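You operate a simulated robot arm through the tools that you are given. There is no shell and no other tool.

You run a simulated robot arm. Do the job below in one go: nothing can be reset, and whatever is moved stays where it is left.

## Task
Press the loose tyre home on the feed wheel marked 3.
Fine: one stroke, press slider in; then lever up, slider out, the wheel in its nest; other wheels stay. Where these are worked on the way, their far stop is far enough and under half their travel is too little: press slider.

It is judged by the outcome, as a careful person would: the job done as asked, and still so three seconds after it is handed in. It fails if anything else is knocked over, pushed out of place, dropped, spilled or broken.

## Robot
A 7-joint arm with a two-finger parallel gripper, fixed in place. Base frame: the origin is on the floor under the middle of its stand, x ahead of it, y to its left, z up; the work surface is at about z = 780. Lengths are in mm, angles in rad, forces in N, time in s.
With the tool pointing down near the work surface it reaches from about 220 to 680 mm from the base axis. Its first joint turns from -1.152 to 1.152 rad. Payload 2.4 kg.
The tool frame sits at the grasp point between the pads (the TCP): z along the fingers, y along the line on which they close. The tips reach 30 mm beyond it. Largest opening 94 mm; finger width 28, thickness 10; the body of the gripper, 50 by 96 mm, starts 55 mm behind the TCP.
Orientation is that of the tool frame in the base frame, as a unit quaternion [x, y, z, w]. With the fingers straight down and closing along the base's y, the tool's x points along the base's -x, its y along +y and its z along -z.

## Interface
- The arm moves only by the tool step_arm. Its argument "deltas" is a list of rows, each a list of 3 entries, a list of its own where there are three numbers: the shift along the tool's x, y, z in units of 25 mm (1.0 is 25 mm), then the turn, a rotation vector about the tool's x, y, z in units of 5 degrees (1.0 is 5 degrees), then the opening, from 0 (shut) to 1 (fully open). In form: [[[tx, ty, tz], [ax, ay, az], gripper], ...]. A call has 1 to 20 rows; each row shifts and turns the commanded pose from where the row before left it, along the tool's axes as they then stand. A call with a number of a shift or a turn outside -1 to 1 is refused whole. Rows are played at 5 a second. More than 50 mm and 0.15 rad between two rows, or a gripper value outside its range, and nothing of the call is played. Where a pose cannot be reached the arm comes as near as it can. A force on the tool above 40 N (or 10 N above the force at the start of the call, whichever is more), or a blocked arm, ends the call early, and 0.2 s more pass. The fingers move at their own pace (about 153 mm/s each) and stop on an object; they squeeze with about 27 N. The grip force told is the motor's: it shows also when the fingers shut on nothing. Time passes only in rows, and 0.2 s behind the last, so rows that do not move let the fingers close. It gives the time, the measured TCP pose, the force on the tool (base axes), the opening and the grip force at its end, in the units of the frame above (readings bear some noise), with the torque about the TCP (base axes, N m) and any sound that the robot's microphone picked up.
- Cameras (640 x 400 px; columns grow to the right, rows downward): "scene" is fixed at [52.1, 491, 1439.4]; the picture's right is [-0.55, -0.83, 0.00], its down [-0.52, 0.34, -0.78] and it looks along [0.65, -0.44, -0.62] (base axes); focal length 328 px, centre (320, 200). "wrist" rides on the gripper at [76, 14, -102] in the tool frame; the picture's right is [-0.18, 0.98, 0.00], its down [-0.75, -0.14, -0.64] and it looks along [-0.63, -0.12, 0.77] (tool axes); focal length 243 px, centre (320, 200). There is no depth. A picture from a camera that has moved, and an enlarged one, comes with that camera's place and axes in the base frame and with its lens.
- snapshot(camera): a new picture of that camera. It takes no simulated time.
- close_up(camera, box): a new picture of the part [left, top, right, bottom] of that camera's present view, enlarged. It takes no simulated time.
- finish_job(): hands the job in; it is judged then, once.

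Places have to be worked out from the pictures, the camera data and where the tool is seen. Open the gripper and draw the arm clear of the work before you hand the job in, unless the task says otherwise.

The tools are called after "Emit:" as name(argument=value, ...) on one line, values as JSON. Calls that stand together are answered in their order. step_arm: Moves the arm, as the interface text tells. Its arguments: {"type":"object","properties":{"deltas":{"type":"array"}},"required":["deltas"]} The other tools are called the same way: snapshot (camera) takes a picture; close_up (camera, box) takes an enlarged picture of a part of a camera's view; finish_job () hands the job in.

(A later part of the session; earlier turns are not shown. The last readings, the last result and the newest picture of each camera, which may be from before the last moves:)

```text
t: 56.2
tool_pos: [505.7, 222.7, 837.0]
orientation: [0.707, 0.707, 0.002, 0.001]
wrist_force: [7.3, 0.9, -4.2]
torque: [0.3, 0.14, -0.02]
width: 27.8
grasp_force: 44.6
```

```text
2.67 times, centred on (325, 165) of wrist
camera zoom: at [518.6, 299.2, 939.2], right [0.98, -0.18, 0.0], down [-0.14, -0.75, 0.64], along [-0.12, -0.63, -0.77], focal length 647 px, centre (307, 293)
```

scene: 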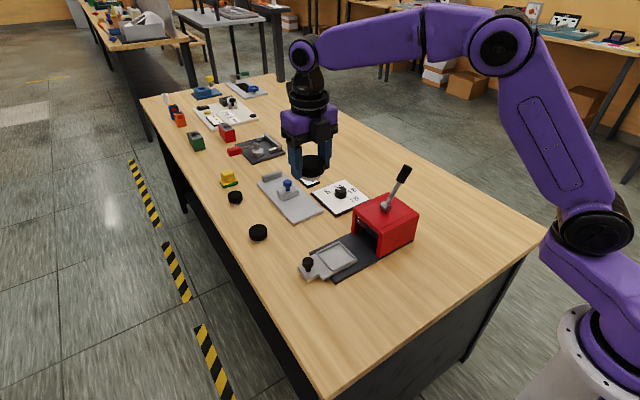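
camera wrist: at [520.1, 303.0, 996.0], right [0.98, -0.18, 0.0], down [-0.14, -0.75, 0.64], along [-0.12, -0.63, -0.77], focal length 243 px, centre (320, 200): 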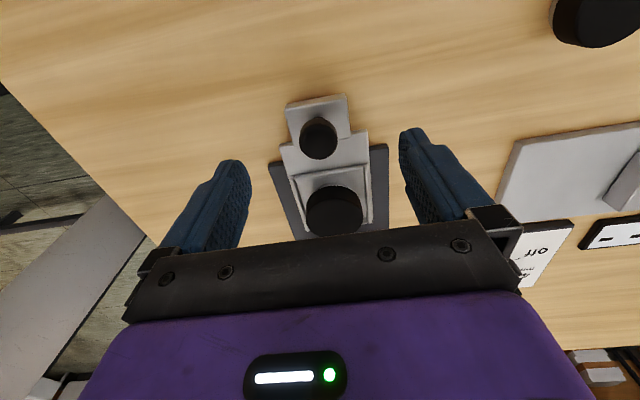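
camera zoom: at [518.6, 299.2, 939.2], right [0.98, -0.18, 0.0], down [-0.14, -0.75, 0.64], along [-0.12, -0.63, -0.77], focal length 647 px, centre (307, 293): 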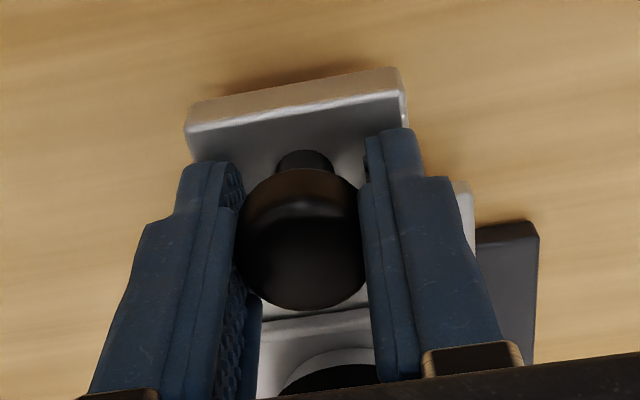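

Firm grip on the knob (27.8 mm). Now I slide it toward −y in 10 mm rows, with a 1 mm x-relief.

Emit:
step_arm(deltas=[[[-0.2, 0.04, 0], [0, 0, 0], 0], [[-0.4, 0.02, 0], [0, 0, 0], 0], [[-0.4, 0, 0], [0, 0, 0], 0], [[-0.4, 0, 0], [0, 0, 0], 0], [[-0.4, 0, 0], [0, 0, 0], 0]])

Emit:
close_up(camera="scene", box=[280, 190, 420, 290])

```text
t: 57.4
tool_pos: [505.4, 177.7, 835.6]
orientation: [0.706, 0.708, -0.003, -0.001]
wrist_force: [-20.3, 2.8, 13.2]
torque: [0.58, -0.08, 0.09]
width: 27.9
grasp_force: 45.2
```

```text
4.00 times, centred on (350, 240) of scene
camera zoom: at [51.3, 491.0, 1439.5], right [-0.55, -0.83, 0.0], down [-0.52, 0.34, -0.79], along [0.65, -0.44, -0.62], focal length 1310 px, centre (200, 40)
```

zoom: 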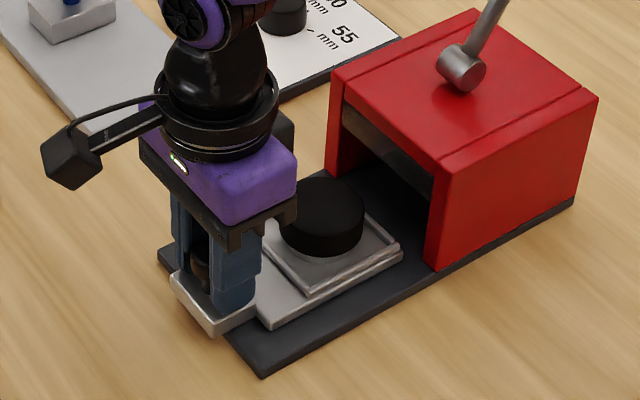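

Slider moves freely along −y; there's a 20 N side load in x so I back off the x shift slightly and continue.

Emit:
step_arm(deltas=[[[-0.3, -0.06, -0.03], [0, 0, 0], 0], [[-0.4, 0, 0], [0, 0, 0], 0], [[-0.4, 0, 0], [0, 0, 0], 0], [[-0.4, 0, 0], [0, 0, 0], 0], [[-0.4, 0, 0], [0, 0, 0], 0], [[-0.4, 0, 0], [0, 0, 0], 0]])

Emit:
close_up(camera="scene", box=[280, 190, 420, 290])

```text
t: 58.8
tool_pos: [505.3, 119.7, 836.0]
orientation: [0.707, 0.707, 0.0, 0.0]
wrist_force: [4.5, 2.5, -18.1]
torque: [0.49, 0.16, 0.11]
width: 27.9
grasp_force: 45.5
```

```text
4.00 times, centred on (350, 240) of scene
camera zoom: at [52.5, 491.1, 1439.4], right [-0.55, -0.83, 0.0], down [-0.52, 0.34, -0.78], along [0.65, -0.44, -0.62], focal length 1310 px, centre (200, 40)
```

zoom: 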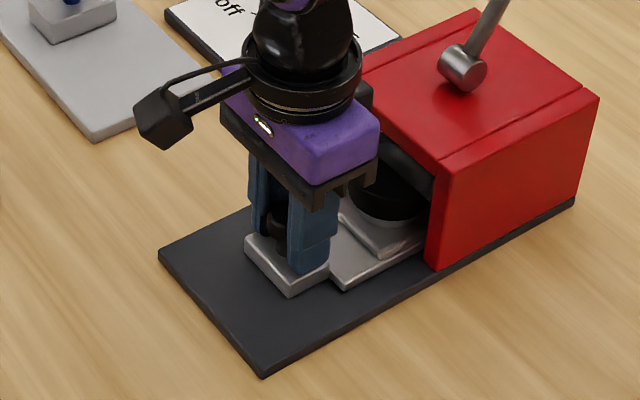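

Wheel is entering the housing without resistance. Continuing in small rows while watching the force near the housing front.

Emit:
step_arm(deltas=[[[-0.3, 0.01, 0.02], [0, 0, 0], 0], [[-0.4, 0, 0], [0, 0, 0], 0], [[-0.3, 0, 0], [0, 0, 0], 0], [[-0.3, 0, 0], [0, 0, 0], 0]])

Emit:
close_up(camera="scene", box=[300, 180, 420, 280])

Emit:
snapshot(camera="wrist")

```text
t: 59.8
tool_pos: [505.3, 88.2, 836.8]
orientation: [0.706, 0.708, 0.002, 0.001]
wrist_force: [0.3, 2.6, 18.6]
torque: [-0.12, 0.57, -0.11]
width: 27.8
grasp_force: 44.8
```

```text
4.00 times, centred on (360, 230) of scene
camera zoom: at [51.8, 491.0, 1439.4], right [-0.55, -0.83, 0.0], down [-0.52, 0.34, -0.78], along [0.65, -0.44, -0.62], focal length 1310 px, centre (160, 80)
```

zoom: 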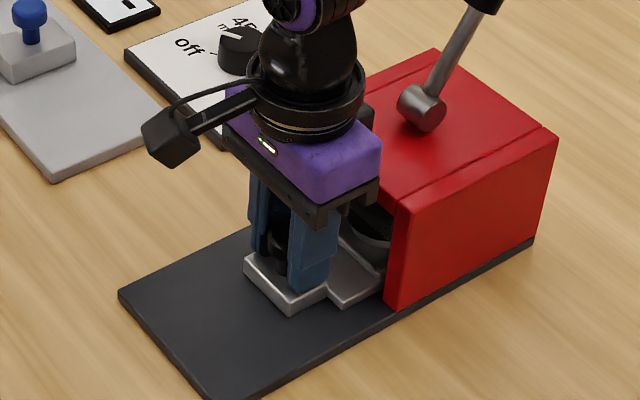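

```text
taken
camera wrist: at [518.3, 164.3, 939.2], right [0.98, -0.18, 0.0], down [-0.14, -0.75, 0.64], along [-0.11, -0.63, -0.77], focal length 243 px, centre (320, 200)
```

wrist: 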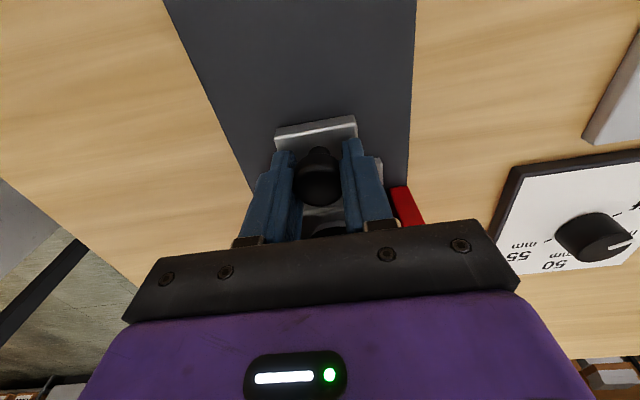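

About 20 mm remain. I continue in 4–5 mm rows until the slider meets its stop.

Emit:
step_arm(deltas=[[[-0.2, 0, -0.02], [0, 0, 0], 0], [[-0.2, 0, 0], [0, 0, 0], 0], [[-0.2, 0, 0], [0, 0, 0], 0], [[-0.16, 0, 0], [0, 0, 0], 0], [[-0.16, 0, 0], [0, 0, 0], 0], [[-0.16, 0, 0], [0, 0, 0], 0]])

Emit:
close_up(camera="scene", box=[300, 180, 420, 280])

```text
t: 61.3
tool_pos: [505.2, 67.7, 836.2]
orientation: [0.703, 0.711, 0.002, 0.001]
wrist_force: [4.6, 3.1, -6.5]
torque: [0.11, 0.17, 0.01]
width: 28.0
grasp_force: 45.3
stopped in row 6: the force on the tool passed its limit at 41 N (the readings are from after the stop); the commanded pose is now the measured one
```

```text
4.00 times, centred on (360, 230) of scene
camera zoom: at [52.3, 491.1, 1439.4], right [-0.55, -0.83, 0.0], down [-0.52, 0.34, -0.78], along [0.65, -0.44, -0.62], focal length 1310 px, centre (160, 80)
```

zoom: 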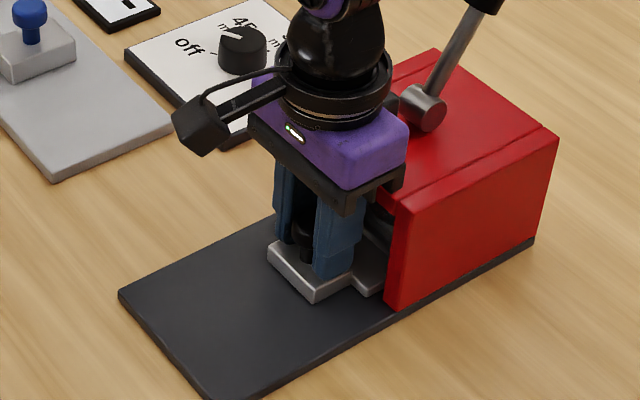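

Stopped at y=67.7, i.e. 155 mm of travel, as expected for the far stop—though the gripper body is also near the housing. I'll release, rise clear, and check with the cameras.

Emit:
step_arm(deltas=[[[0.02, 0, 0], [0, 0, 0], 0.4], [[0, 0, 0], [0, 0, 0], 0.6], [[0.1, 0, -0.3], [0, 0, 0], 0.6], [[0.2, 0, -0.7], [0, 0, 0], 0.6], [[0.4, 0, -0.8], [0, 0, 0], 0.6], [[0.5, 0, -0.2], [0, 0, 0], 0.3]])

Emit:
snapshot(camera="wrist")

Emit:
close_up(camera="scene", box=[300, 180, 420, 280])

```text
t: 62.7
tool_pos: [503.1, 96.7, 886.1]
orientation: [0.703, 0.711, 0.001, 0.001]
wrist_force: [-0.2, -1.4, 0.4]
torque: [0.01, 0.03, -0.03]
width: 28.3
grasp_force: 0.0
```

```text
taken
camera wrist: at [516.0, 172.6, 989.0], right [0.98, -0.17, 0.0], down [-0.13, -0.76, 0.64], along [-0.11, -0.63, -0.77], focal length 243 px, centre (320, 200)
```

wrist: 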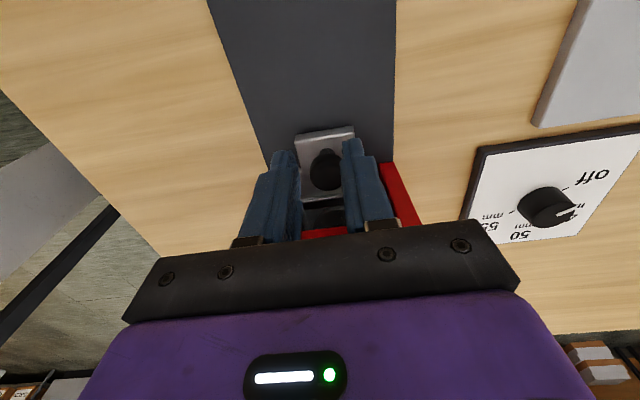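

```text
4.00 times, centred on (360, 230) of scene
camera zoom: at [52.1, 491.0, 1439.4], right [-0.55, -0.83, 0.0], down [-0.52, 0.34, -0.78], along [0.65, -0.44, -0.62], focal length 1310 px, centre (160, 80)
```

zoom: 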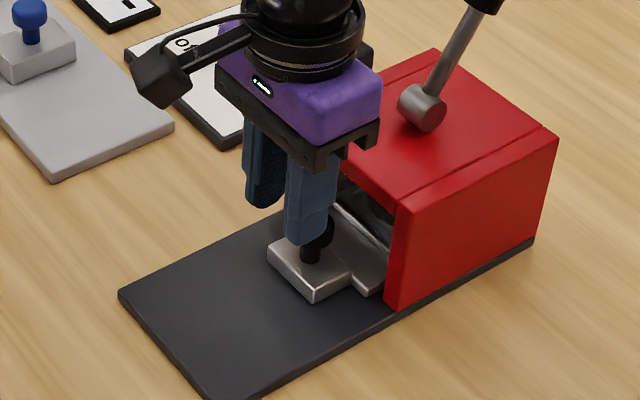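

Knob stands near the housing. I'll close the fingers, come down on the +y side of the knob and nudge it −y to confirm it's at its stop.

Emit:
step_arm(deltas=[[[0.5, 0.08, 0], [0, 0, 0], 0], [[0, 0, 0.6], [0, 0, 0], 0], [[0, 0, 0.8], [0, 0, 0], 0], [[0, 0, 0.6], [0, 0, 0], 0], [[0, 0, 0], [0, 0, 0], 0]])

Emit:
step_arm(deltas=[[[-0.2, 0, 0], [0, 0, 0], 0], [[-0.16, 0, 0], [0, 0, 0], 0], [[-0.12, 0, 0], [0, 0, 0], 0], [[-0.12, 0, 0], [0, 0, 0], 0], [[-0.1, 0, 0], [0, 0, 0], 0], [[-0.1, 0, 0], [0, 0, 0], 0]])

Emit:
close_up(camera="scene", box=[300, 180, 420, 280])

```text
t: 63.9
tool_pos: [507.0, 110.8, 835.5]
orientation: [0.703, 0.711, 0.002, 0.001]
wrist_force: [-0.7, -0.3, 0.1]
torque: [-0.04, -0.01, 0.02]
width: 0.1
grasp_force: 27.0
```

```text
t: 65.3
tool_pos: [505.3, 97.6, 836.4]
orientation: [0.699, 0.715, 0.005, 0.001]
wrist_force: [-0.4, 5.7, -0.6]
torque: [0.01, 0.0, -0.01]
width: 0.0
grasp_force: 27.4
stopped in row 6: the force on the tool passed its limit at 41 N (the readings are from after the stop); the commanded pose is now the measured one
```

```text
4.00 times, centred on (360, 230) of scene
camera zoom: at [52.1, 491.1, 1439.4], right [-0.55, -0.83, 0.0], down [-0.52, 0.34, -0.78], along [0.65, -0.44, -0.62], focal length 1310 px, centre (160, 80)
```

zoom: 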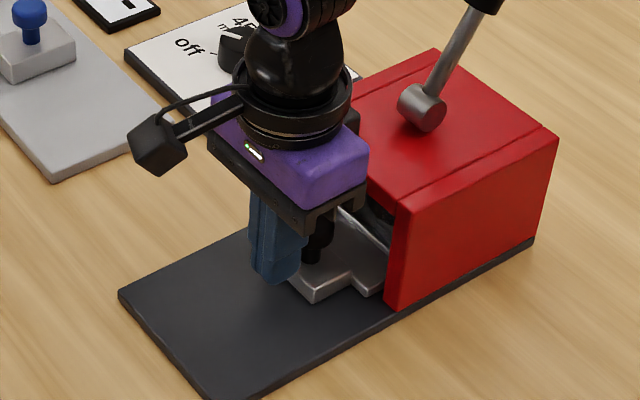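

The knob is blocked at 41 N, so the slider is fully in. From the pictures the lever handle runs roughly from (505, −57, 958) to its tip (505, −77, 996). I back off, rise above it and move over to it with the fingers half open.

Emit:
step_arm(deltas=[[[0.4, 0, -0.2], [0, 0, 0.26], 0], [[0.2, 0, -0.9], [0, 0, 0], 0.3], [[0, 0, -1], [0, 0, 0], 0.6], [[0, 0, -1], [0, 0, 0], 0.7], [[0, 0, -1], [0, 0, 0], 0.7], [[0, 0, -1], [0, 0, 0], 0.7], [[0, 0, -1], [0, 0, 0], 0.7], [[0, 0, -1], [0, 0, 0], 0.7], [[0, 0, -1], [0, 0, 0], 0.7], [[0, 0, -1], [0, 0, 0], 0.7], [[0, 0, -1], [0, 0, 0], 0.7]])

Emit:
close_up(camera="scene", box=[320, 150, 440, 270])

Emit:
snapshot(camera="wrist")

```text
t: 67.7
tool_pos: [502.7, 111.0, 1089.0]
orientation: [0.707, 0.707, 0.005, 0.002]
wrist_force: [-0.1, 0.1, 0.5]
torque: [-0.03, 0.02, -0.01]
width: 66.0
grasp_force: 0.1
```

```text
3.33 times, centred on (380, 210) of scene
camera zoom: at [52.0, 491.0, 1439.4], right [-0.55, -0.83, 0.0], down [-0.52, 0.34, -0.78], along [0.65, -0.44, -0.62], focal length 1092 px, centre (120, 167)
```

zoom: 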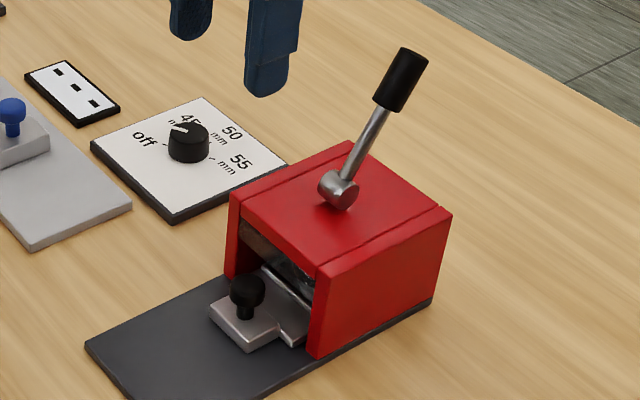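

```text
taken
camera wrist: at [515.1, 186.5, 1192.6], right [0.98, -0.18, 0.01], down [-0.15, -0.76, 0.64], along [-0.11, -0.63, -0.77], focal length 243 px, centre (320, 200)
```

wrist: 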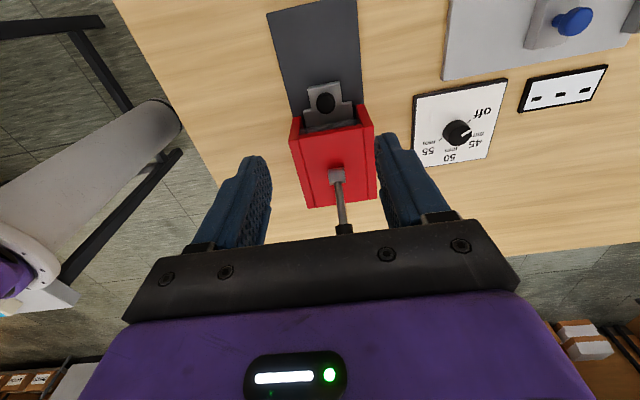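

Lever lies in the plane x≈504; hub at (503, −16, 895), handle starting near (505, −60, 958). I travel −y at this height to be above the handle.

Emit:
step_arm(deltas=[[[-0.9, 0.05, 0], [0, 0, 0], 0.7], [[-0.9, 0.04, 0], [0, 0, 0], 0.7], [[-0.9, 0, 0], [0, 0, 0], 0.7], [[-0.9, 0, 0], [0, 0, 0], 0.7], [[-0.9, 0, 0], [0, 0, 0], 0.7], [[-0.9, 0, 0], [0, 0, 0], 0.7], [[-0.9, 0, 0], [0, 0, 0], 0.7], [[-0.9, 0, 0], [0, 0, 0], 0.7], [[0, 0, 0.6], [0, 0, 0], 0.7], [[0, 0, 0], [0, 0, 0], 0.7]])

Emit:
snapshot(camera="wrist")

Emit:
close_up(camera="scene", box=[340, 100, 460, 240])

```text
t: 69.9
tool_pos: [506.1, -68.7, 1074.3]
orientation: [0.708, 0.707, 0.004, 0.001]
wrist_force: [-0.4, -0.5, 0.2]
torque: [-0.01, 0.0, 0.01]
width: 65.9
grasp_force: 0.0
```

```text
taken
camera wrist: at [519.7, 8.1, 1176.8], right [0.98, -0.18, 0.01], down [-0.15, -0.76, 0.64], along [-0.11, -0.63, -0.77], focal length 243 px, centre (320, 200)
```

wrist: 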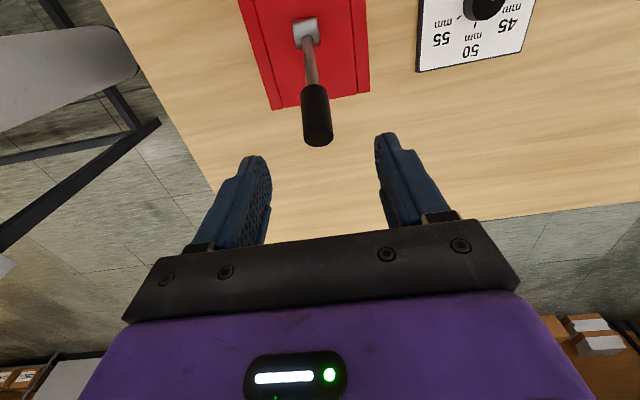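

```text
2.86 times, centred on (400, 170) of scene
camera zoom: at [52.1, 491.0, 1439.4], right [-0.55, -0.83, 0.0], down [-0.52, 0.34, -0.78], along [0.65, -0.44, -0.62], focal length 936 px, centre (91, 286)
```

zoom: 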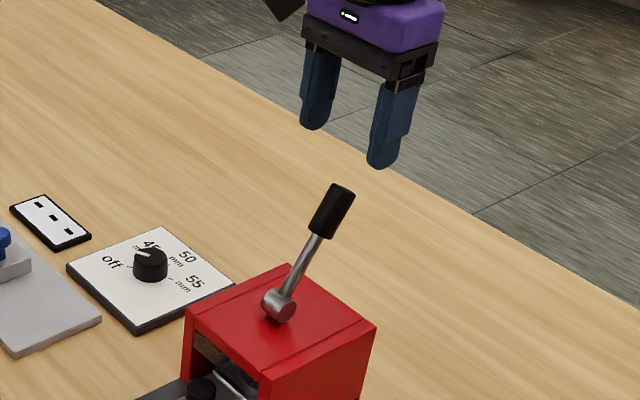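

Handle now measured: start (504.5, −52, 955), tip (503.5, −72, 996). I'll centre at (504, −63) and descend so the pads straddle the handle middle.

Emit:
step_arm(deltas=[[[0.22, -0.08, 0.6], [0, 0, 0], 0.7], [[0, 0, 0.8], [0, 0, 0], 0.7], [[0, 0, 0.8], [0, 0, 0], 0.7], [[0, 0, 0.8], [0, 0, 0], 0.7], [[0, 0, 0.6], [0, 0, 0], 0.7], [[0, 0, 0.2], [0, 0, 0], 0.7], [[0, 0, 0], [0, 0, 0], 0.7]])

Emit:
snapshot(camera="wrist")

Emit:
close_up(camera="scene", box=[350, 130, 450, 230])

```text
t: 71.5
tool_pos: [505.2, -64.0, 977.9]
orientation: [0.708, 0.706, 0.006, 0.001]
wrist_force: [0.1, -0.1, 0.8]
torque: [0.01, 0.05, 0.02]
width: 65.5
grasp_force: 0.1
```

```text
taken
camera wrist: at [518.7, 12.4, 1081.0], right [0.98, -0.19, 0.01], down [-0.15, -0.76, 0.64], along [-0.11, -0.63, -0.77], focal length 243 px, centre (320, 200)
```

wrist: 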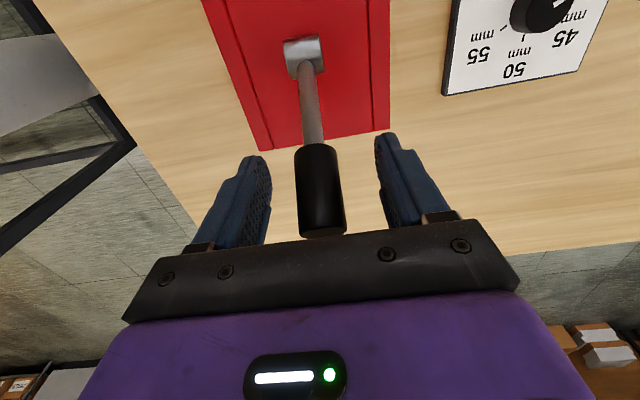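

```text
4.00 times, centred on (400, 180) of scene
camera zoom: at [52.1, 491.0, 1439.4], right [-0.55, -0.83, 0.0], down [-0.52, 0.34, -0.78], along [0.65, -0.44, -0.62], focal length 1310 px, centre (0, 280)
```

zoom: 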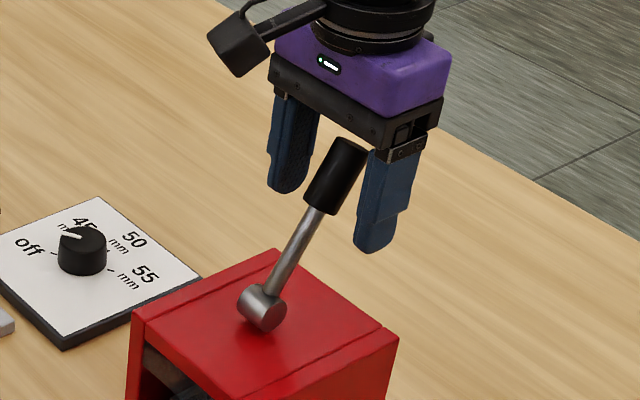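

The handle is between the pads. Closing on it.

Emit:
step_arm(deltas=[[[0, 0, 0], [0, 0, 0], 0.4], [[0, 0, 0], [0, 0, 0], 0.1], [[0, 0, 0], [0, 0, 0], 0], [[0, 0, 0], [0, 0, 0], 0]])

Emit:
close_up(camera="scene", box=[350, 130, 450, 230])

```text
t: 72.5
tool_pos: [506.0, -62.9, 978.2]
orientation: [0.708, 0.706, 0.005, 0.0]
wrist_force: [-5.9, -0.1, -0.9]
torque: [-0.01, -0.12, -0.04]
width: 27.5
grasp_force: 44.8
```

```text
4.00 times, centred on (400, 180) of scene
camera zoom: at [51.9, 491.0, 1439.5], right [-0.55, -0.83, 0.0], down [-0.52, 0.34, -0.78], along [0.65, -0.44, -0.62], focal length 1310 px, centre (0, 280)
```

zoom: 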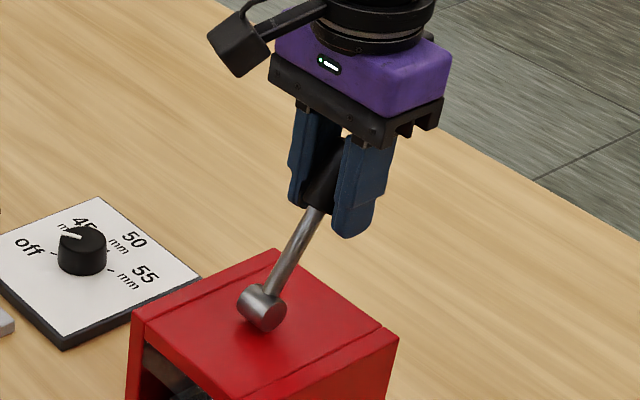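

Gripped (27.5 mm). Lever pivot ≈ (y −16, z 895), grip radius ≈ 95 mm at about 60° above horizontal leaning −y. I make a first 5° arc step down toward −y and read the force.

Emit:
step_arm(deltas=[[[-0.14, -0.03, 0.085], [0, 0, 0], 0], [[-0.14, 0, 0.09], [0, 0, 0], 0], [[0, 0, 0], [0, 0, 0], 0]])

```text
t: 73.3
tool_pos: [505.6, -67.0, 974.6]
orientation: [0.706, 0.708, 0.006, 0.002]
wrist_force: [2.5, 22.9, 28.7]
torque: [0.12, 0.86, 0.4]
width: 26.7
grasp_force: 45.1
```

There's about 34 N of resistance. I check the picture for whether the lever actually turned.

Emit:
close_up(camera="scene", box=[350, 130, 450, 230])

Emit:
snapshot(camera="wrist")

```text
4.00 times, centred on (400, 180) of scene
camera zoom: at [51.7, 491.7, 1439.2], right [-0.55, -0.83, 0.0], down [-0.52, 0.34, -0.79], along [0.65, -0.44, -0.62], focal length 1310 px, centre (0, 280)
```

zoom: 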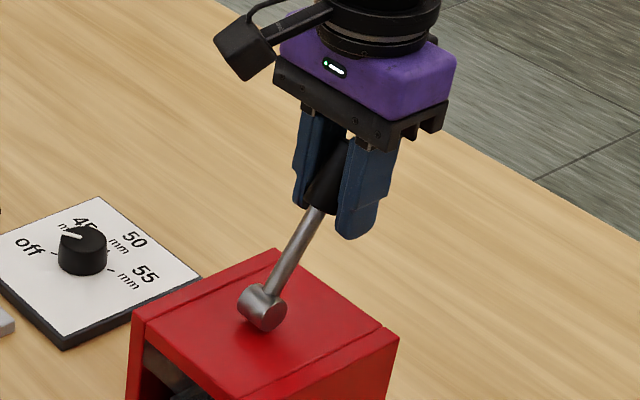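

```text
taken
camera wrist: at [517.4, 8.7, 1078.1], right [0.98, -0.18, 0.01], down [-0.15, -0.76, 0.64], along [-0.11, -0.63, -0.77], focal length 243 px, centre (320, 200)
```

wrist: 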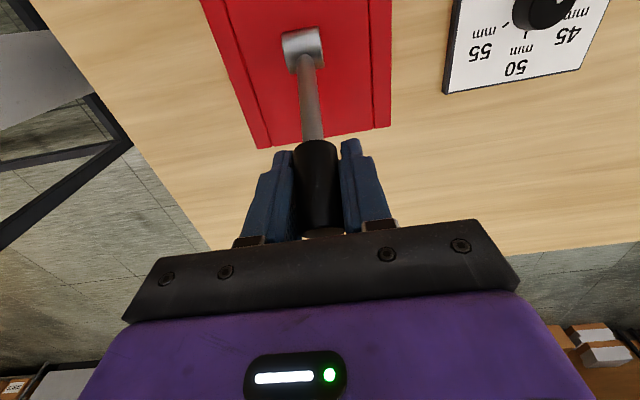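

The lever didn't turn that way—it's against its rest stop—so the stroke must go the other way, forward (+y) over the top. I relax back and try a 5° step toward +y.

Emit:
step_arm(deltas=[[[0.14, 0, -0.09], [0, 0, 0], 0], [[0.14, 0, -0.085], [0, 0, 0], 0], [[0.15, 0, -0.07], [0, 0, 0], 0], [[0.15, 0, -0.07], [0, 0, 0], 0], [[0, 0, 0], [0, 0, 0], 0]])

Emit:
close_up(camera="scene", box=[350, 130, 450, 230])

```text
t: 74.5
tool_pos: [506.1, -57.5, 982.4]
orientation: [0.708, 0.706, 0.006, 0.003]
wrist_force: [15.7, -15.2, 1.4]
torque: [-0.94, 0.93, 0.41]
width: 25.6
grasp_force: 45.1
```

```text
4.00 times, centred on (400, 180) of scene
camera zoom: at [52.5, 490.6, 1439.6], right [-0.55, -0.83, 0.0], down [-0.52, 0.34, -0.78], along [0.65, -0.44, -0.62], focal length 1310 px, centre (0, 280)
```

zoom: 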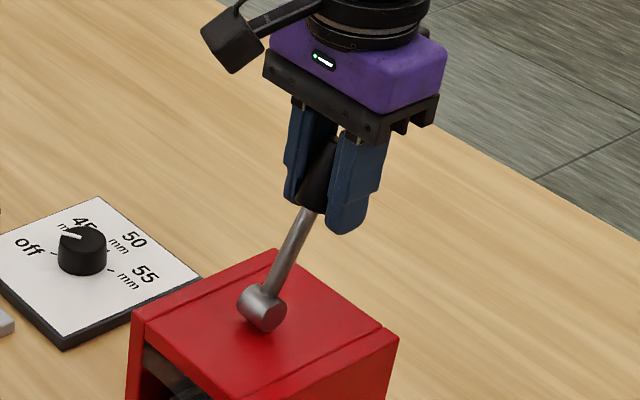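

The lever did turn a little toward +y with about 15 N resistance. I continue the arc forward in small steps, relieving the x load.

Emit:
step_arm(deltas=[[[0.16, 0.04, -0.06], [0, 0, 0], 0], [[0.18, 0, -0.06], [0, 0, 0], 0], [[0.16, 0, -0.05], [0, 0, 0], 0], [[0.16, 0, -0.05], [0, 0, 0], 0], [[0, 0, 0], [0, 0, 0], 0]])

Emit:
close_up(camera="scene", box=[350, 130, 450, 230])

```text
t: 75.7
tool_pos: [504.9, -37.4, 987.2]
orientation: [0.707, 0.707, 0.004, 0.001]
wrist_force: [2.0, -15.7, 21.9]
torque: [-0.73, 0.08, 0.02]
width: 25.5
grasp_force: 45.2
```

```text
4.00 times, centred on (400, 180) of scene
camera zoom: at [51.8, 490.6, 1439.6], right [-0.55, -0.83, 0.0], down [-0.52, 0.34, -0.78], along [0.65, -0.44, -0.62], focal length 1310 px, centre (0, 280)
```

zoom: 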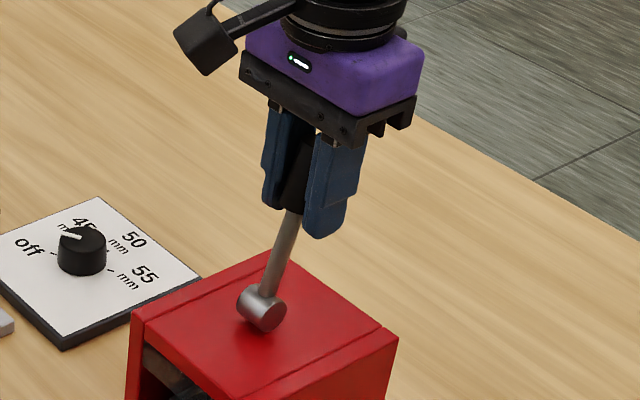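

The lever is swinging forward with ~16 N. I continue along the arc through vertical.

Emit:
step_arm(deltas=[[[0.3, 0, -0.14], [0, 0, 0], 0], [[0.33, 0, -0.04], [0, 0, 0], 0], [[0.33, 0, 0], [0, 0, 0], 0], [[0.33, 0, 0.03], [0, 0, 0], 0], [[0.33, 0, 0.055], [0, 0, 0], 0]])

Emit:
close_up(camera="scene", box=[330, 130, 450, 240])

```text
t: 76.9
tool_pos: [504.2, -0.7, 990.7]
orientation: [0.708, 0.707, 0.004, 0.004]
wrist_force: [19.1, -19.0, 5.7]
torque: [-1.54, 1.19, -0.11]
width: 24.5
grasp_force: 45.0
```

```text
3.64 times, centred on (390, 185) of scene
camera zoom: at [52.5, 490.5, 1439.6], right [-0.55, -0.83, 0.0], down [-0.52, 0.34, -0.78], along [0.65, -0.44, -0.62], focal length 1191 px, centre (66, 254)
```

zoom: 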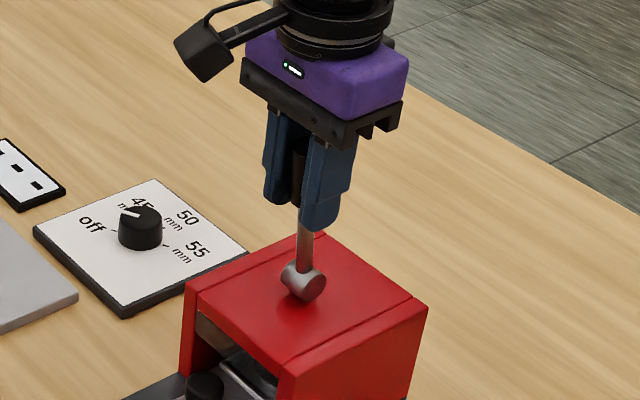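

Just past vertical now. I continue forward and down the arc, easing the x load.

Emit:
step_arm(deltas=[[[0.36, 0.04, 0.09], [0, 0, 0], 0], [[0.32, 0, 0.1], [0, 0, 0], 0], [[0.31, 0, 0.13], [0, 0, 0], 0], [[0.3, 0, 0.155], [0, 0, 0], 0]])

Emit:
close_up(camera="scene", box=[330, 130, 450, 240])

```text
t: 77.9
tool_pos: [504.9, 33.6, 978.4]
orientation: [0.707, 0.707, 0.003, 0.0]
wrist_force: [-5.1, -17.5, 10.4]
torque: [-1.72, 0.23, -0.1]
width: 26.4
grasp_force: 44.9
```

```text
3.64 times, centred on (390, 185) of scene
camera zoom: at [51.8, 490.5, 1439.6], right [-0.55, -0.83, 0.0], down [-0.52, 0.34, -0.78], along [0.65, -0.44, -0.62], focal length 1191 px, centre (66, 254)
```

zoom: 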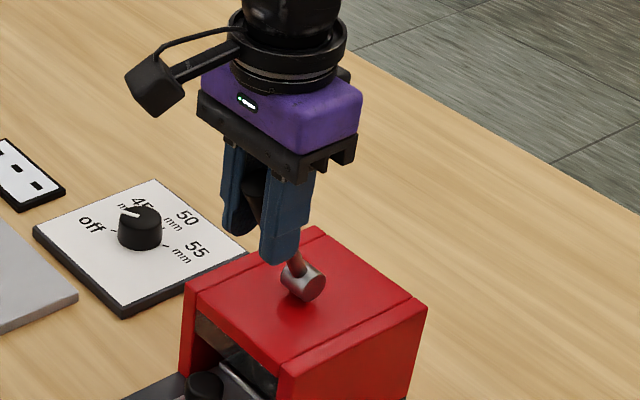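

Lever now leans forward about 30° past vertical with similar effort (~18 N). Continuing down the arc.

Emit:
step_arm(deltas=[[[0.34, 0, 0.22], [0, 0, 0], 0], [[0.26, 0, 0.215], [0, 0, 0], 0], [[0.24, 0, 0.235], [0, 0, 0], 0], [[0.22, 0, 0.26], [0, 0, 0], 0]])

Emit:
close_up(camera="scene", box=[310, 130, 430, 260])

```text
t: 78.3
tool_pos: [505.3, 38.2, 974.3]
orientation: [0.709, 0.706, 0.001, 0.0]
wrist_force: [-6.5, -4.2, 10.1]
torque: [0.52, 0.23, -0.03]
width: 26.5
grasp_force: 44.7
stopped in row 2: the force on the tool passed its limit at 51 N (the readings are from after the stop); the commanded pose is now the measured one
```

```text
3.08 times, centred on (370, 195) of scene
camera zoom: at [51.7, 490.9, 1439.5], right [-0.55, -0.83, 0.0], down [-0.52, 0.34, -0.78], along [0.65, -0.44, -0.62], focal length 1008 px, centre (166, 215)
```

zoom: 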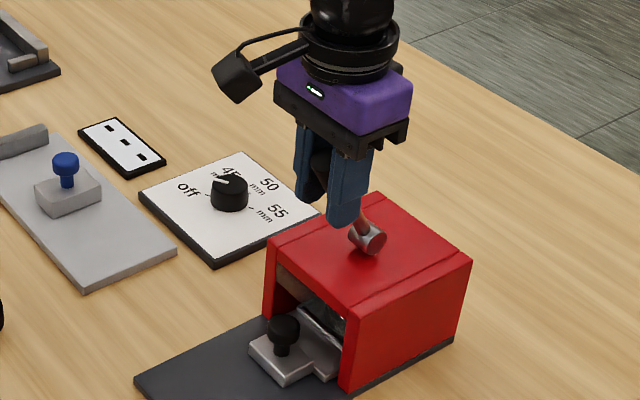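

Stopped at 51 N with the lever about 34° past vertical (≈64° of swing): either the end stop or the tyre's resistance. I look into the housing opening.

Emit:
close_up(camera="scene", box=[350, 205, 400, 260])

Emit:
snapshot(camera="wrist")

Emit:
close_up(camera="scene", box=[350, 160, 400, 220])

```text
7.27 times, centred on (375, 232) of scene
camera zoom: at [51.7, 490.9, 1439.5], right [-0.55, -0.83, 0.0], down [-0.52, 0.34, -0.78], along [0.65, -0.44, -0.62], focal length 2383 px, centre (-80, -36)
```

zoom: 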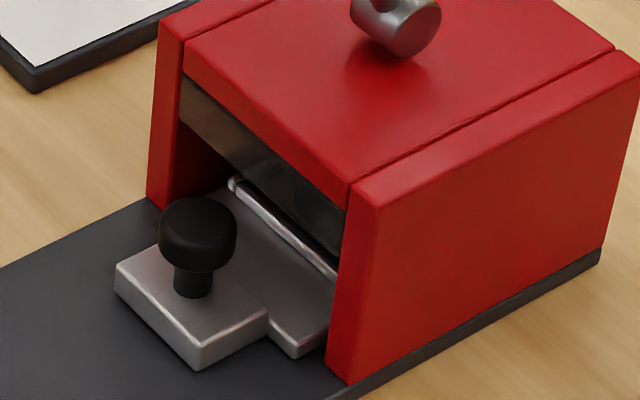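

```text
taken
camera wrist: at [518.8, 113.6, 1078.6], right [0.98, -0.19, 0.0], down [-0.15, -0.75, 0.64], along [-0.12, -0.63, -0.77], focal length 243 px, centre (320, 200)
```

wrist: 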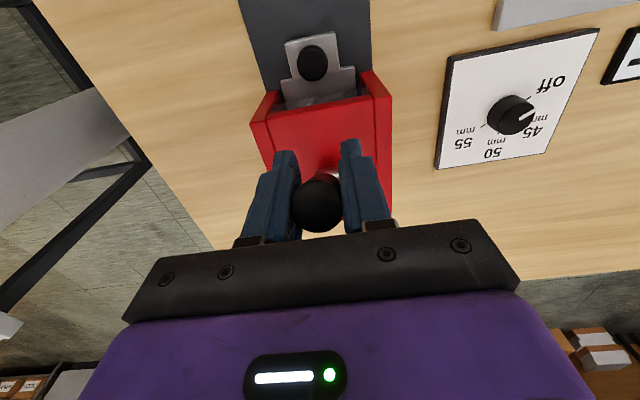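

```text
6.67 times, centred on (375, 190) of scene
camera zoom: at [51.7, 490.9, 1439.5], right [-0.55, -0.83, 0.0], down [-0.52, 0.34, -0.78], along [0.65, -0.44, -0.62], focal length 2184 px, centre (-47, 267)
```

zoom: 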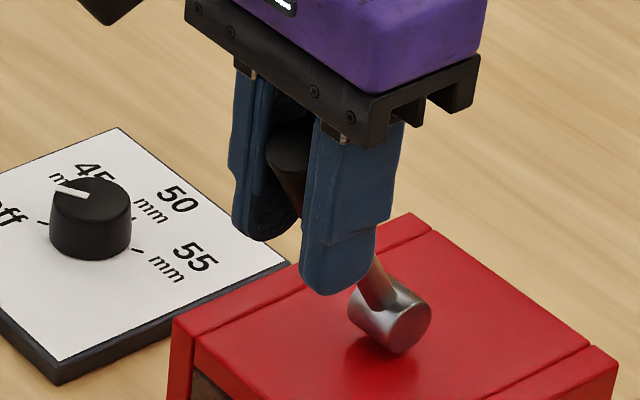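

Lever is about 34° past vertical and the ram isn't visible to have seated. I try gentle 2.5° increments to see whether it's the stop or just resistance.

Emit:
step_arm(deltas=[[[0.07, 0, 0.048], [0, 0, 0], 0], [[0.07, 0, 0.048], [0, 0, 0], 0], [[0.07, 0, 0.048], [0, 0, 0], 0], [[0, 0, 0], [0, 0, 0], 0]])

Emit:
close_up(camera="scene", box=[350, 160, 400, 220])

```text
t: 79.0
tool_pos: [505.8, 38.0, 975.5]
orientation: [0.709, 0.705, 0.001, 0.002]
wrist_force: [-6.4, -2.8, 8.6]
torque: [0.61, 0.21, 0.02]
width: 26.6
grasp_force: 44.6
stopped in row 3: the force on the tool passed its limit at 43 N (the readings are from after the stop); the commanded pose is now the measured one
```

```text
6.67 times, centred on (375, 190) of scene
camera zoom: at [51.7, 490.9, 1439.5], right [-0.55, -0.83, 0.0], down [-0.52, 0.34, -0.78], along [0.65, -0.44, -0.62], focal length 2184 px, centre (-47, 267)
```

zoom: 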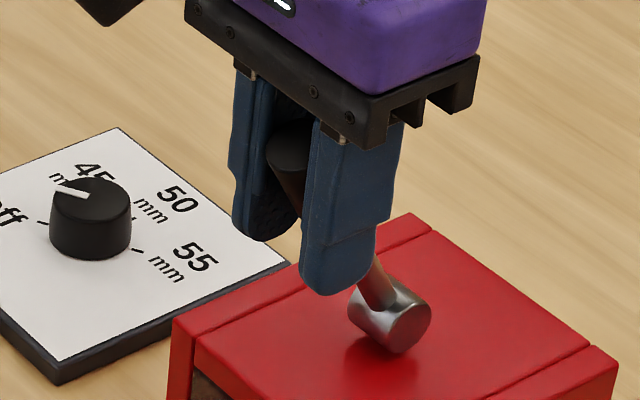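

It stops hard right there, so this looks like the lever's end stop. I compare the housing opening with the earlier view in the same framing.

Emit:
close_up(camera="scene", box=[320, 150, 440, 270])

Emit:
close_up(camera="scene", box=[355, 215, 385, 245])

Emit:
close_up(camera="wrist", box=[240, 20, 400, 130])

```text
3.33 times, centred on (380, 210) of scene
camera zoom: at [51.7, 490.9, 1439.5], right [-0.55, -0.83, 0.0], down [-0.52, 0.34, -0.78], along [0.65, -0.44, -0.62], focal length 1092 px, centre (120, 167)
```

zoom: 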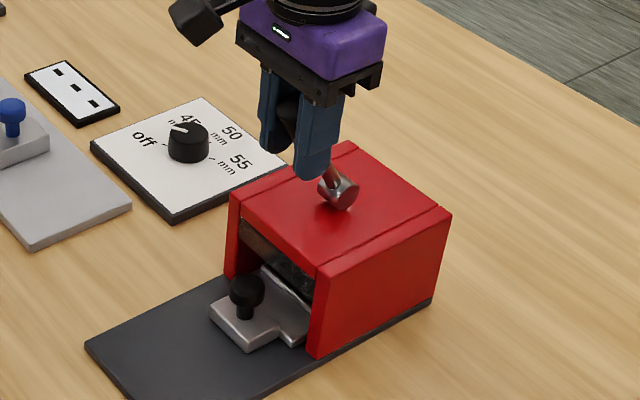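

```text
13.33 times, centred on (370, 230) of scene
camera zoom: at [51.7, 490.9, 1439.5], right [-0.55, -0.83, 0.0], down [-0.52, 0.34, -0.78], along [0.65, -0.44, -0.62], focal length 4368 px, centre (-347, -200)
```

zoom: 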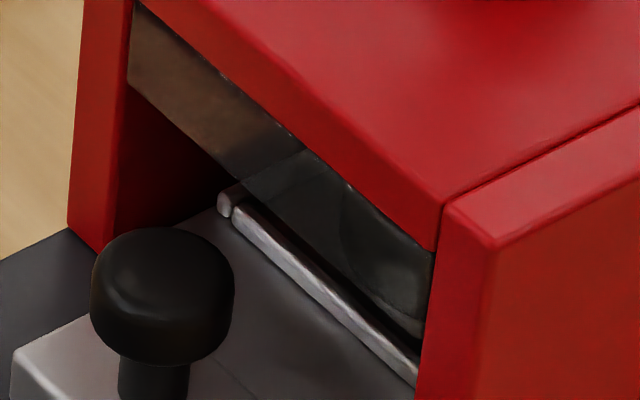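

```text
3.64 times, centred on (320, 75) of wrist
camera zoom: at [518.9, 113.9, 1078.3], right [0.98, -0.19, 0.01], down [-0.15, -0.75, 0.64], along [-0.12, -0.63, -0.77], focal length 882 px, centre (320, 654)
```

zoom: 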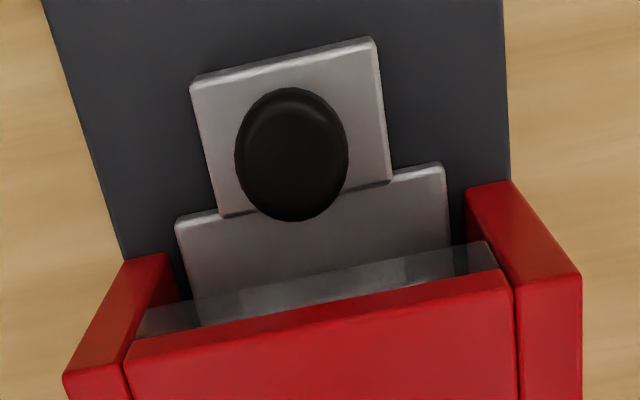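

The total lever swing is ≈63° (1.1 rad) with a firm stop: a full stroke. Now I bring the lever back up along the same arc.

Emit:
step_arm(deltas=[[[-0.3, 0, -0.18], [0, 0, 0], 0], [[-0.37, 0, -0.17], [0, 0, 0], 0], [[-0.38, 0, -0.13], [0, 0, 0], 0], [[-0.39, 0, -0.09], [0, 0, 0], 0], [[-0.4, 0, -0.05], [0, 0, 0], 0]])

Emit:
close_up(camera="scene", box=[320, 130, 440, 260])

```text
t: 80.2
tool_pos: [504.4, -6.0, 990.8]
orientation: [0.71, 0.704, 0.003, 0.003]
wrist_force: [-2.9, 16.9, 12.6]
torque: [1.13, 1.64, -0.46]
width: 24.1
grasp_force: 44.2
```

```text
3.08 times, centred on (380, 195) of scene
camera zoom: at [51.8, 491.5, 1439.3], right [-0.55, -0.83, 0.0], down [-0.52, 0.34, -0.79], along [0.65, -0.44, -0.62], focal length 1008 px, centre (135, 215)
```

zoom: 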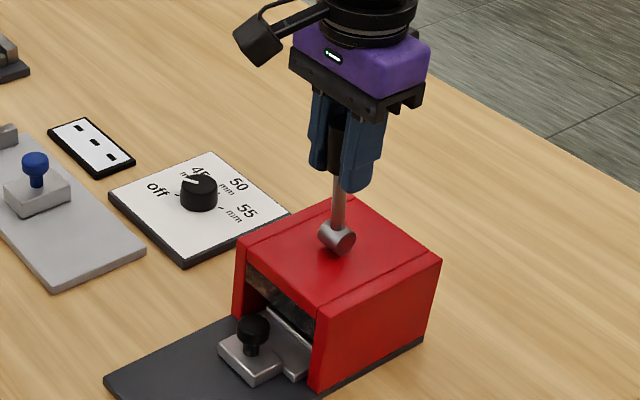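

The lever follows back (friction ~17 N, no spring). Continuing to its rest stop.

Emit:
step_arm(deltas=[[[-0.4, 0, -0.03], [0, 0, 0], 0], [[-0.4, 0, 0.02], [0, 0, 0], 0], [[-0.4, 0, 0.06], [0, 0, 0], 0], [[-0.39, 0, 0.1], [0, 0, 0], 0], [[-0.37, 0, 0.14], [0, 0, 0], 0], [[-0.25, 0, 0.11], [0, 0, 0], 0], [[-0.1, 0, 0.05], [0, 0, 0], 0]])

Emit:
close_up(camera="scene", box=[350, 130, 450, 230])

```text
t: 81.8
tool_pos: [504.8, -64.7, 979.5]
orientation: [0.709, 0.705, 0.002, 0.001]
wrist_force: [-9.1, 17.5, 8.5]
torque: [1.72, 0.28, 0.2]
width: 25.9
grasp_force: 44.8
```

```text
4.00 times, centred on (400, 180) of scene
camera zoom: at [51.6, 491.5, 1439.3], right [-0.55, -0.83, 0.0], down [-0.52, 0.34, -0.79], along [0.65, -0.44, -0.62], focal length 1310 px, centre (0, 280)
```

zoom: 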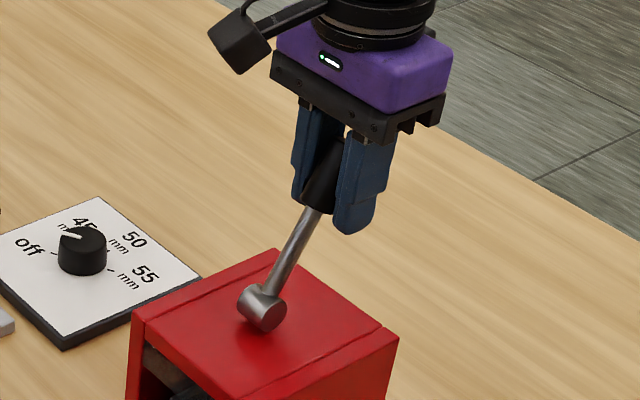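

Nearly at the original rest. I push a few millimetres more until it meets the rest stop.

Emit:
step_arm(deltas=[[[-0.08, 0, 0.045], [0, 0, 0], 0], [[-0.07, 0, 0.04], [0, 0, 0], 0], [[-0.06, 0, 0.035], [0, 0, 0], 0], [[0, 0, 0], [0, 0, 0], 0]])

Emit:
close_up(camera="scene", box=[350, 130, 450, 230])

```text
t: 82.6
tool_pos: [505.3, -68.8, 977.8]
orientation: [0.708, 0.707, 0.002, 0.002]
wrist_force: [-5.5, 3.3, 10.0]
torque: [-0.54, 0.41, 0.11]
width: 26.2
grasp_force: 45.4
stopped in row 4: the force on the tool passed its limit at 41 N (the readings are from after the stop); the commanded pose is now the measured one
```

```text
4.00 times, centred on (400, 180) of scene
camera zoom: at [51.8, 491.1, 1439.4], right [-0.55, -0.83, 0.0], down [-0.52, 0.34, -0.79], along [0.65, -0.44, -0.62], focal length 1310 px, centre (0, 280)
```

zoom: 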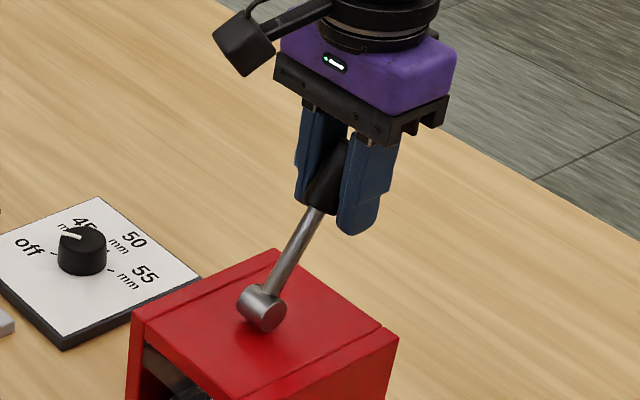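

Rest stop reached (41 N). I open and lift straight off the handle.

Emit:
step_arm(deltas=[[[0, 0, 0], [0, 0, 0], 0.5], [[0, 0, 0], [0, 0, 0], 0.7], [[0, 0, -0.4], [0, 0, 0], 0.7], [[0, 0, -0.9], [0, 0, 0], 0.7], [[0, 0, -1], [0, 0, 0], 0.7], [[0, 0, -1], [0, 0, 0], 0.7], [[0, 0, -1], [0, 0, 0], 0.7]])

Emit:
close_up(camera="scene", box=[320, 120, 440, 270])

Emit:
close_up(camera="scene", box=[355, 215, 385, 245])

```text
t: 84.2
tool_pos: [505.9, -70.1, 1085.5]
orientation: [0.709, 0.706, 0.002, 0.003]
wrist_force: [-0.8, -0.5, -0.3]
torque: [0.0, 0.0, -0.02]
width: 65.8
grasp_force: 0.1
```

```text
2.67 times, centred on (380, 195) of scene
camera zoom: at [52.0, 491.0, 1439.4], right [-0.55, -0.83, 0.0], down [-0.52, 0.34, -0.78], along [0.65, -0.44, -0.62], focal length 874 px, centre (160, 213)
```

zoom: 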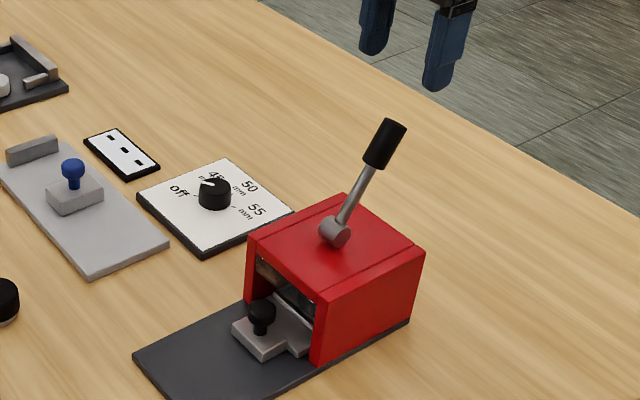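

```text
13.33 times, centred on (370, 230) of scene
camera zoom: at [52.0, 491.0, 1439.4], right [-0.55, -0.83, 0.0], down [-0.52, 0.34, -0.78], along [0.65, -0.44, -0.62], focal length 4368 px, centre (-347, -200)
```

zoom: 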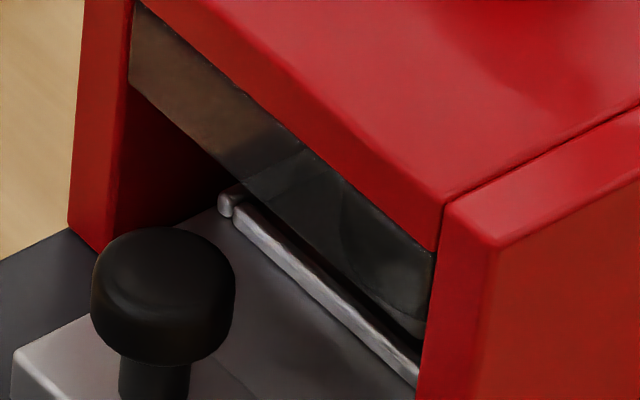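

Lever is back at rest. Next I return over the knob (y≈69) at height, then descend for the pull-out.

Emit:
step_arm(deltas=[[[0.9, 0, 0], [0, 0, 0], 1], [[0.9, 0, 0], [0, 0, 0], 1], [[0.9, 0, 0], [0, 0, 0], 1], [[0.9, 0, 0], [0, 0, 0], 1], [[0.9, 0, 0], [0, 0, 0], 1], [[0.9, 0, 0.2], [0, 0, 0], 1], [[0.2, 0, 0.9], [0, 0, 0], 1], [[0, 0, 1], [0, 0, 0], 1], [[0, 0, 1], [0, 0, 0], 1], [[0, 0, 1], [0, 0, 0], 1], [[0, 0, 1], [0, 0, 0], 1], [[0, 0, 1], [0, 0, 0], 1], [[0, 0, 0.8], [0, 0, 0], 1], [[0, 0, 0], [0, 0, 0], 1]])

Emit:
snapshot(camera="wrist")

Emit:
close_up(camera="scene", box=[300, 160, 420, 280])

```text
t: 87.2
tool_pos: [504.0, 71.0, 913.5]
orientation: [0.709, 0.706, 0.003, 0.003]
wrist_force: [0.3, -0.6, 0.3]
torque: [0.0, -0.03, 0.01]
width: 94.1
grasp_force: 0.1
```

```text
taken
camera wrist: at [517.9, 146.6, 1016.8], right [0.98, -0.19, 0.01], down [-0.15, -0.75, 0.64], along [-0.11, -0.63, -0.77], focal length 243 px, centre (320, 200)
```

wrist: 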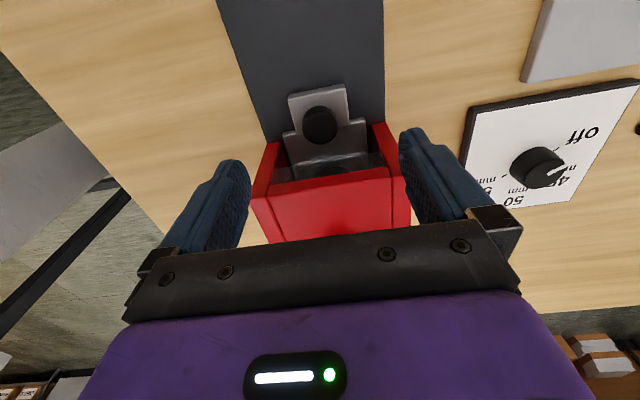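

```text
3.33 times, centred on (360, 220) of scene
camera zoom: at [52.1, 491.0, 1439.4], right [-0.55, -0.83, 0.0], down [-0.52, 0.34, -0.78], along [0.65, -0.44, -0.62], focal length 1092 px, centre (187, 133)
```

zoom: 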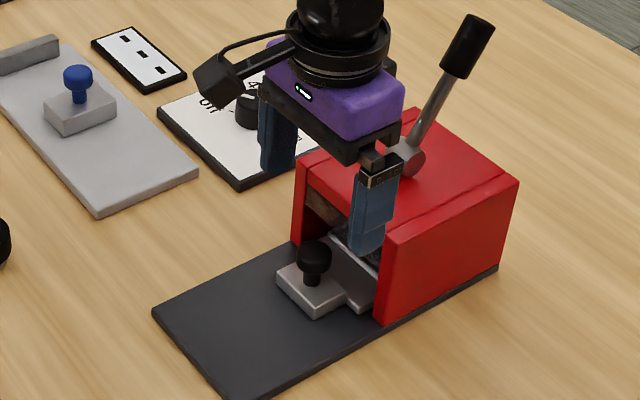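

Knob at about (504, 70), TCP right over it. I lower to z≈837 with a 56 mm opening and grip.

Emit:
step_arm(deltas=[[[0, 0.03, 0.7], [0, 0, 0], 0.6], [[0, 0, 0.8], [0, 0, 0], 0.6], [[0, 0, 0.8], [0, 0, 0], 0.6], [[0, 0, 0.5], [0, 0, 0], 0.6], [[0, 0, 0.23], [0, 0, 0], 0.6], [[0, 0, 0], [0, 0, 0], 0.6]])

Emit:
step_arm(deltas=[[[0, 0, 0], [0, 0, 0], 0.3], [[0, 0, 0], [0, 0, 0], 0], [[0, 0, 0], [0, 0, 0], 0]])

Emit:
close_up(camera="scene", box=[300, 180, 420, 280])

```text
t: 88.6
tool_pos: [509.7, 69.6, 836.7]
orientation: [0.708, 0.706, 0.003, 0.003]
wrist_force: [-0.7, -1.1, 4.9]
torque: [-0.04, 0.15, 0.03]
width: 56.7
grasp_force: 0.6
```

```text
t: 89.4
tool_pos: [505.8, 71.0, 836.1]
orientation: [0.708, 0.706, -0.001, 0.0]
wrist_force: [-27.8, 0.3, 22.5]
torque: [0.27, -0.38, 0.01]
width: 27.5
grasp_force: 45.3
```

```text
4.00 times, centred on (360, 230) of scene
camera zoom: at [51.0, 491.0, 1439.5], right [-0.55, -0.83, 0.0], down [-0.52, 0.34, -0.79], along [0.65, -0.44, -0.62], focal length 1310 px, centre (160, 80)
```

zoom: 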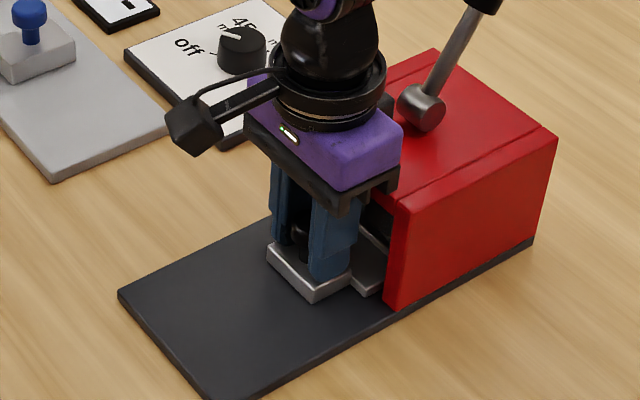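

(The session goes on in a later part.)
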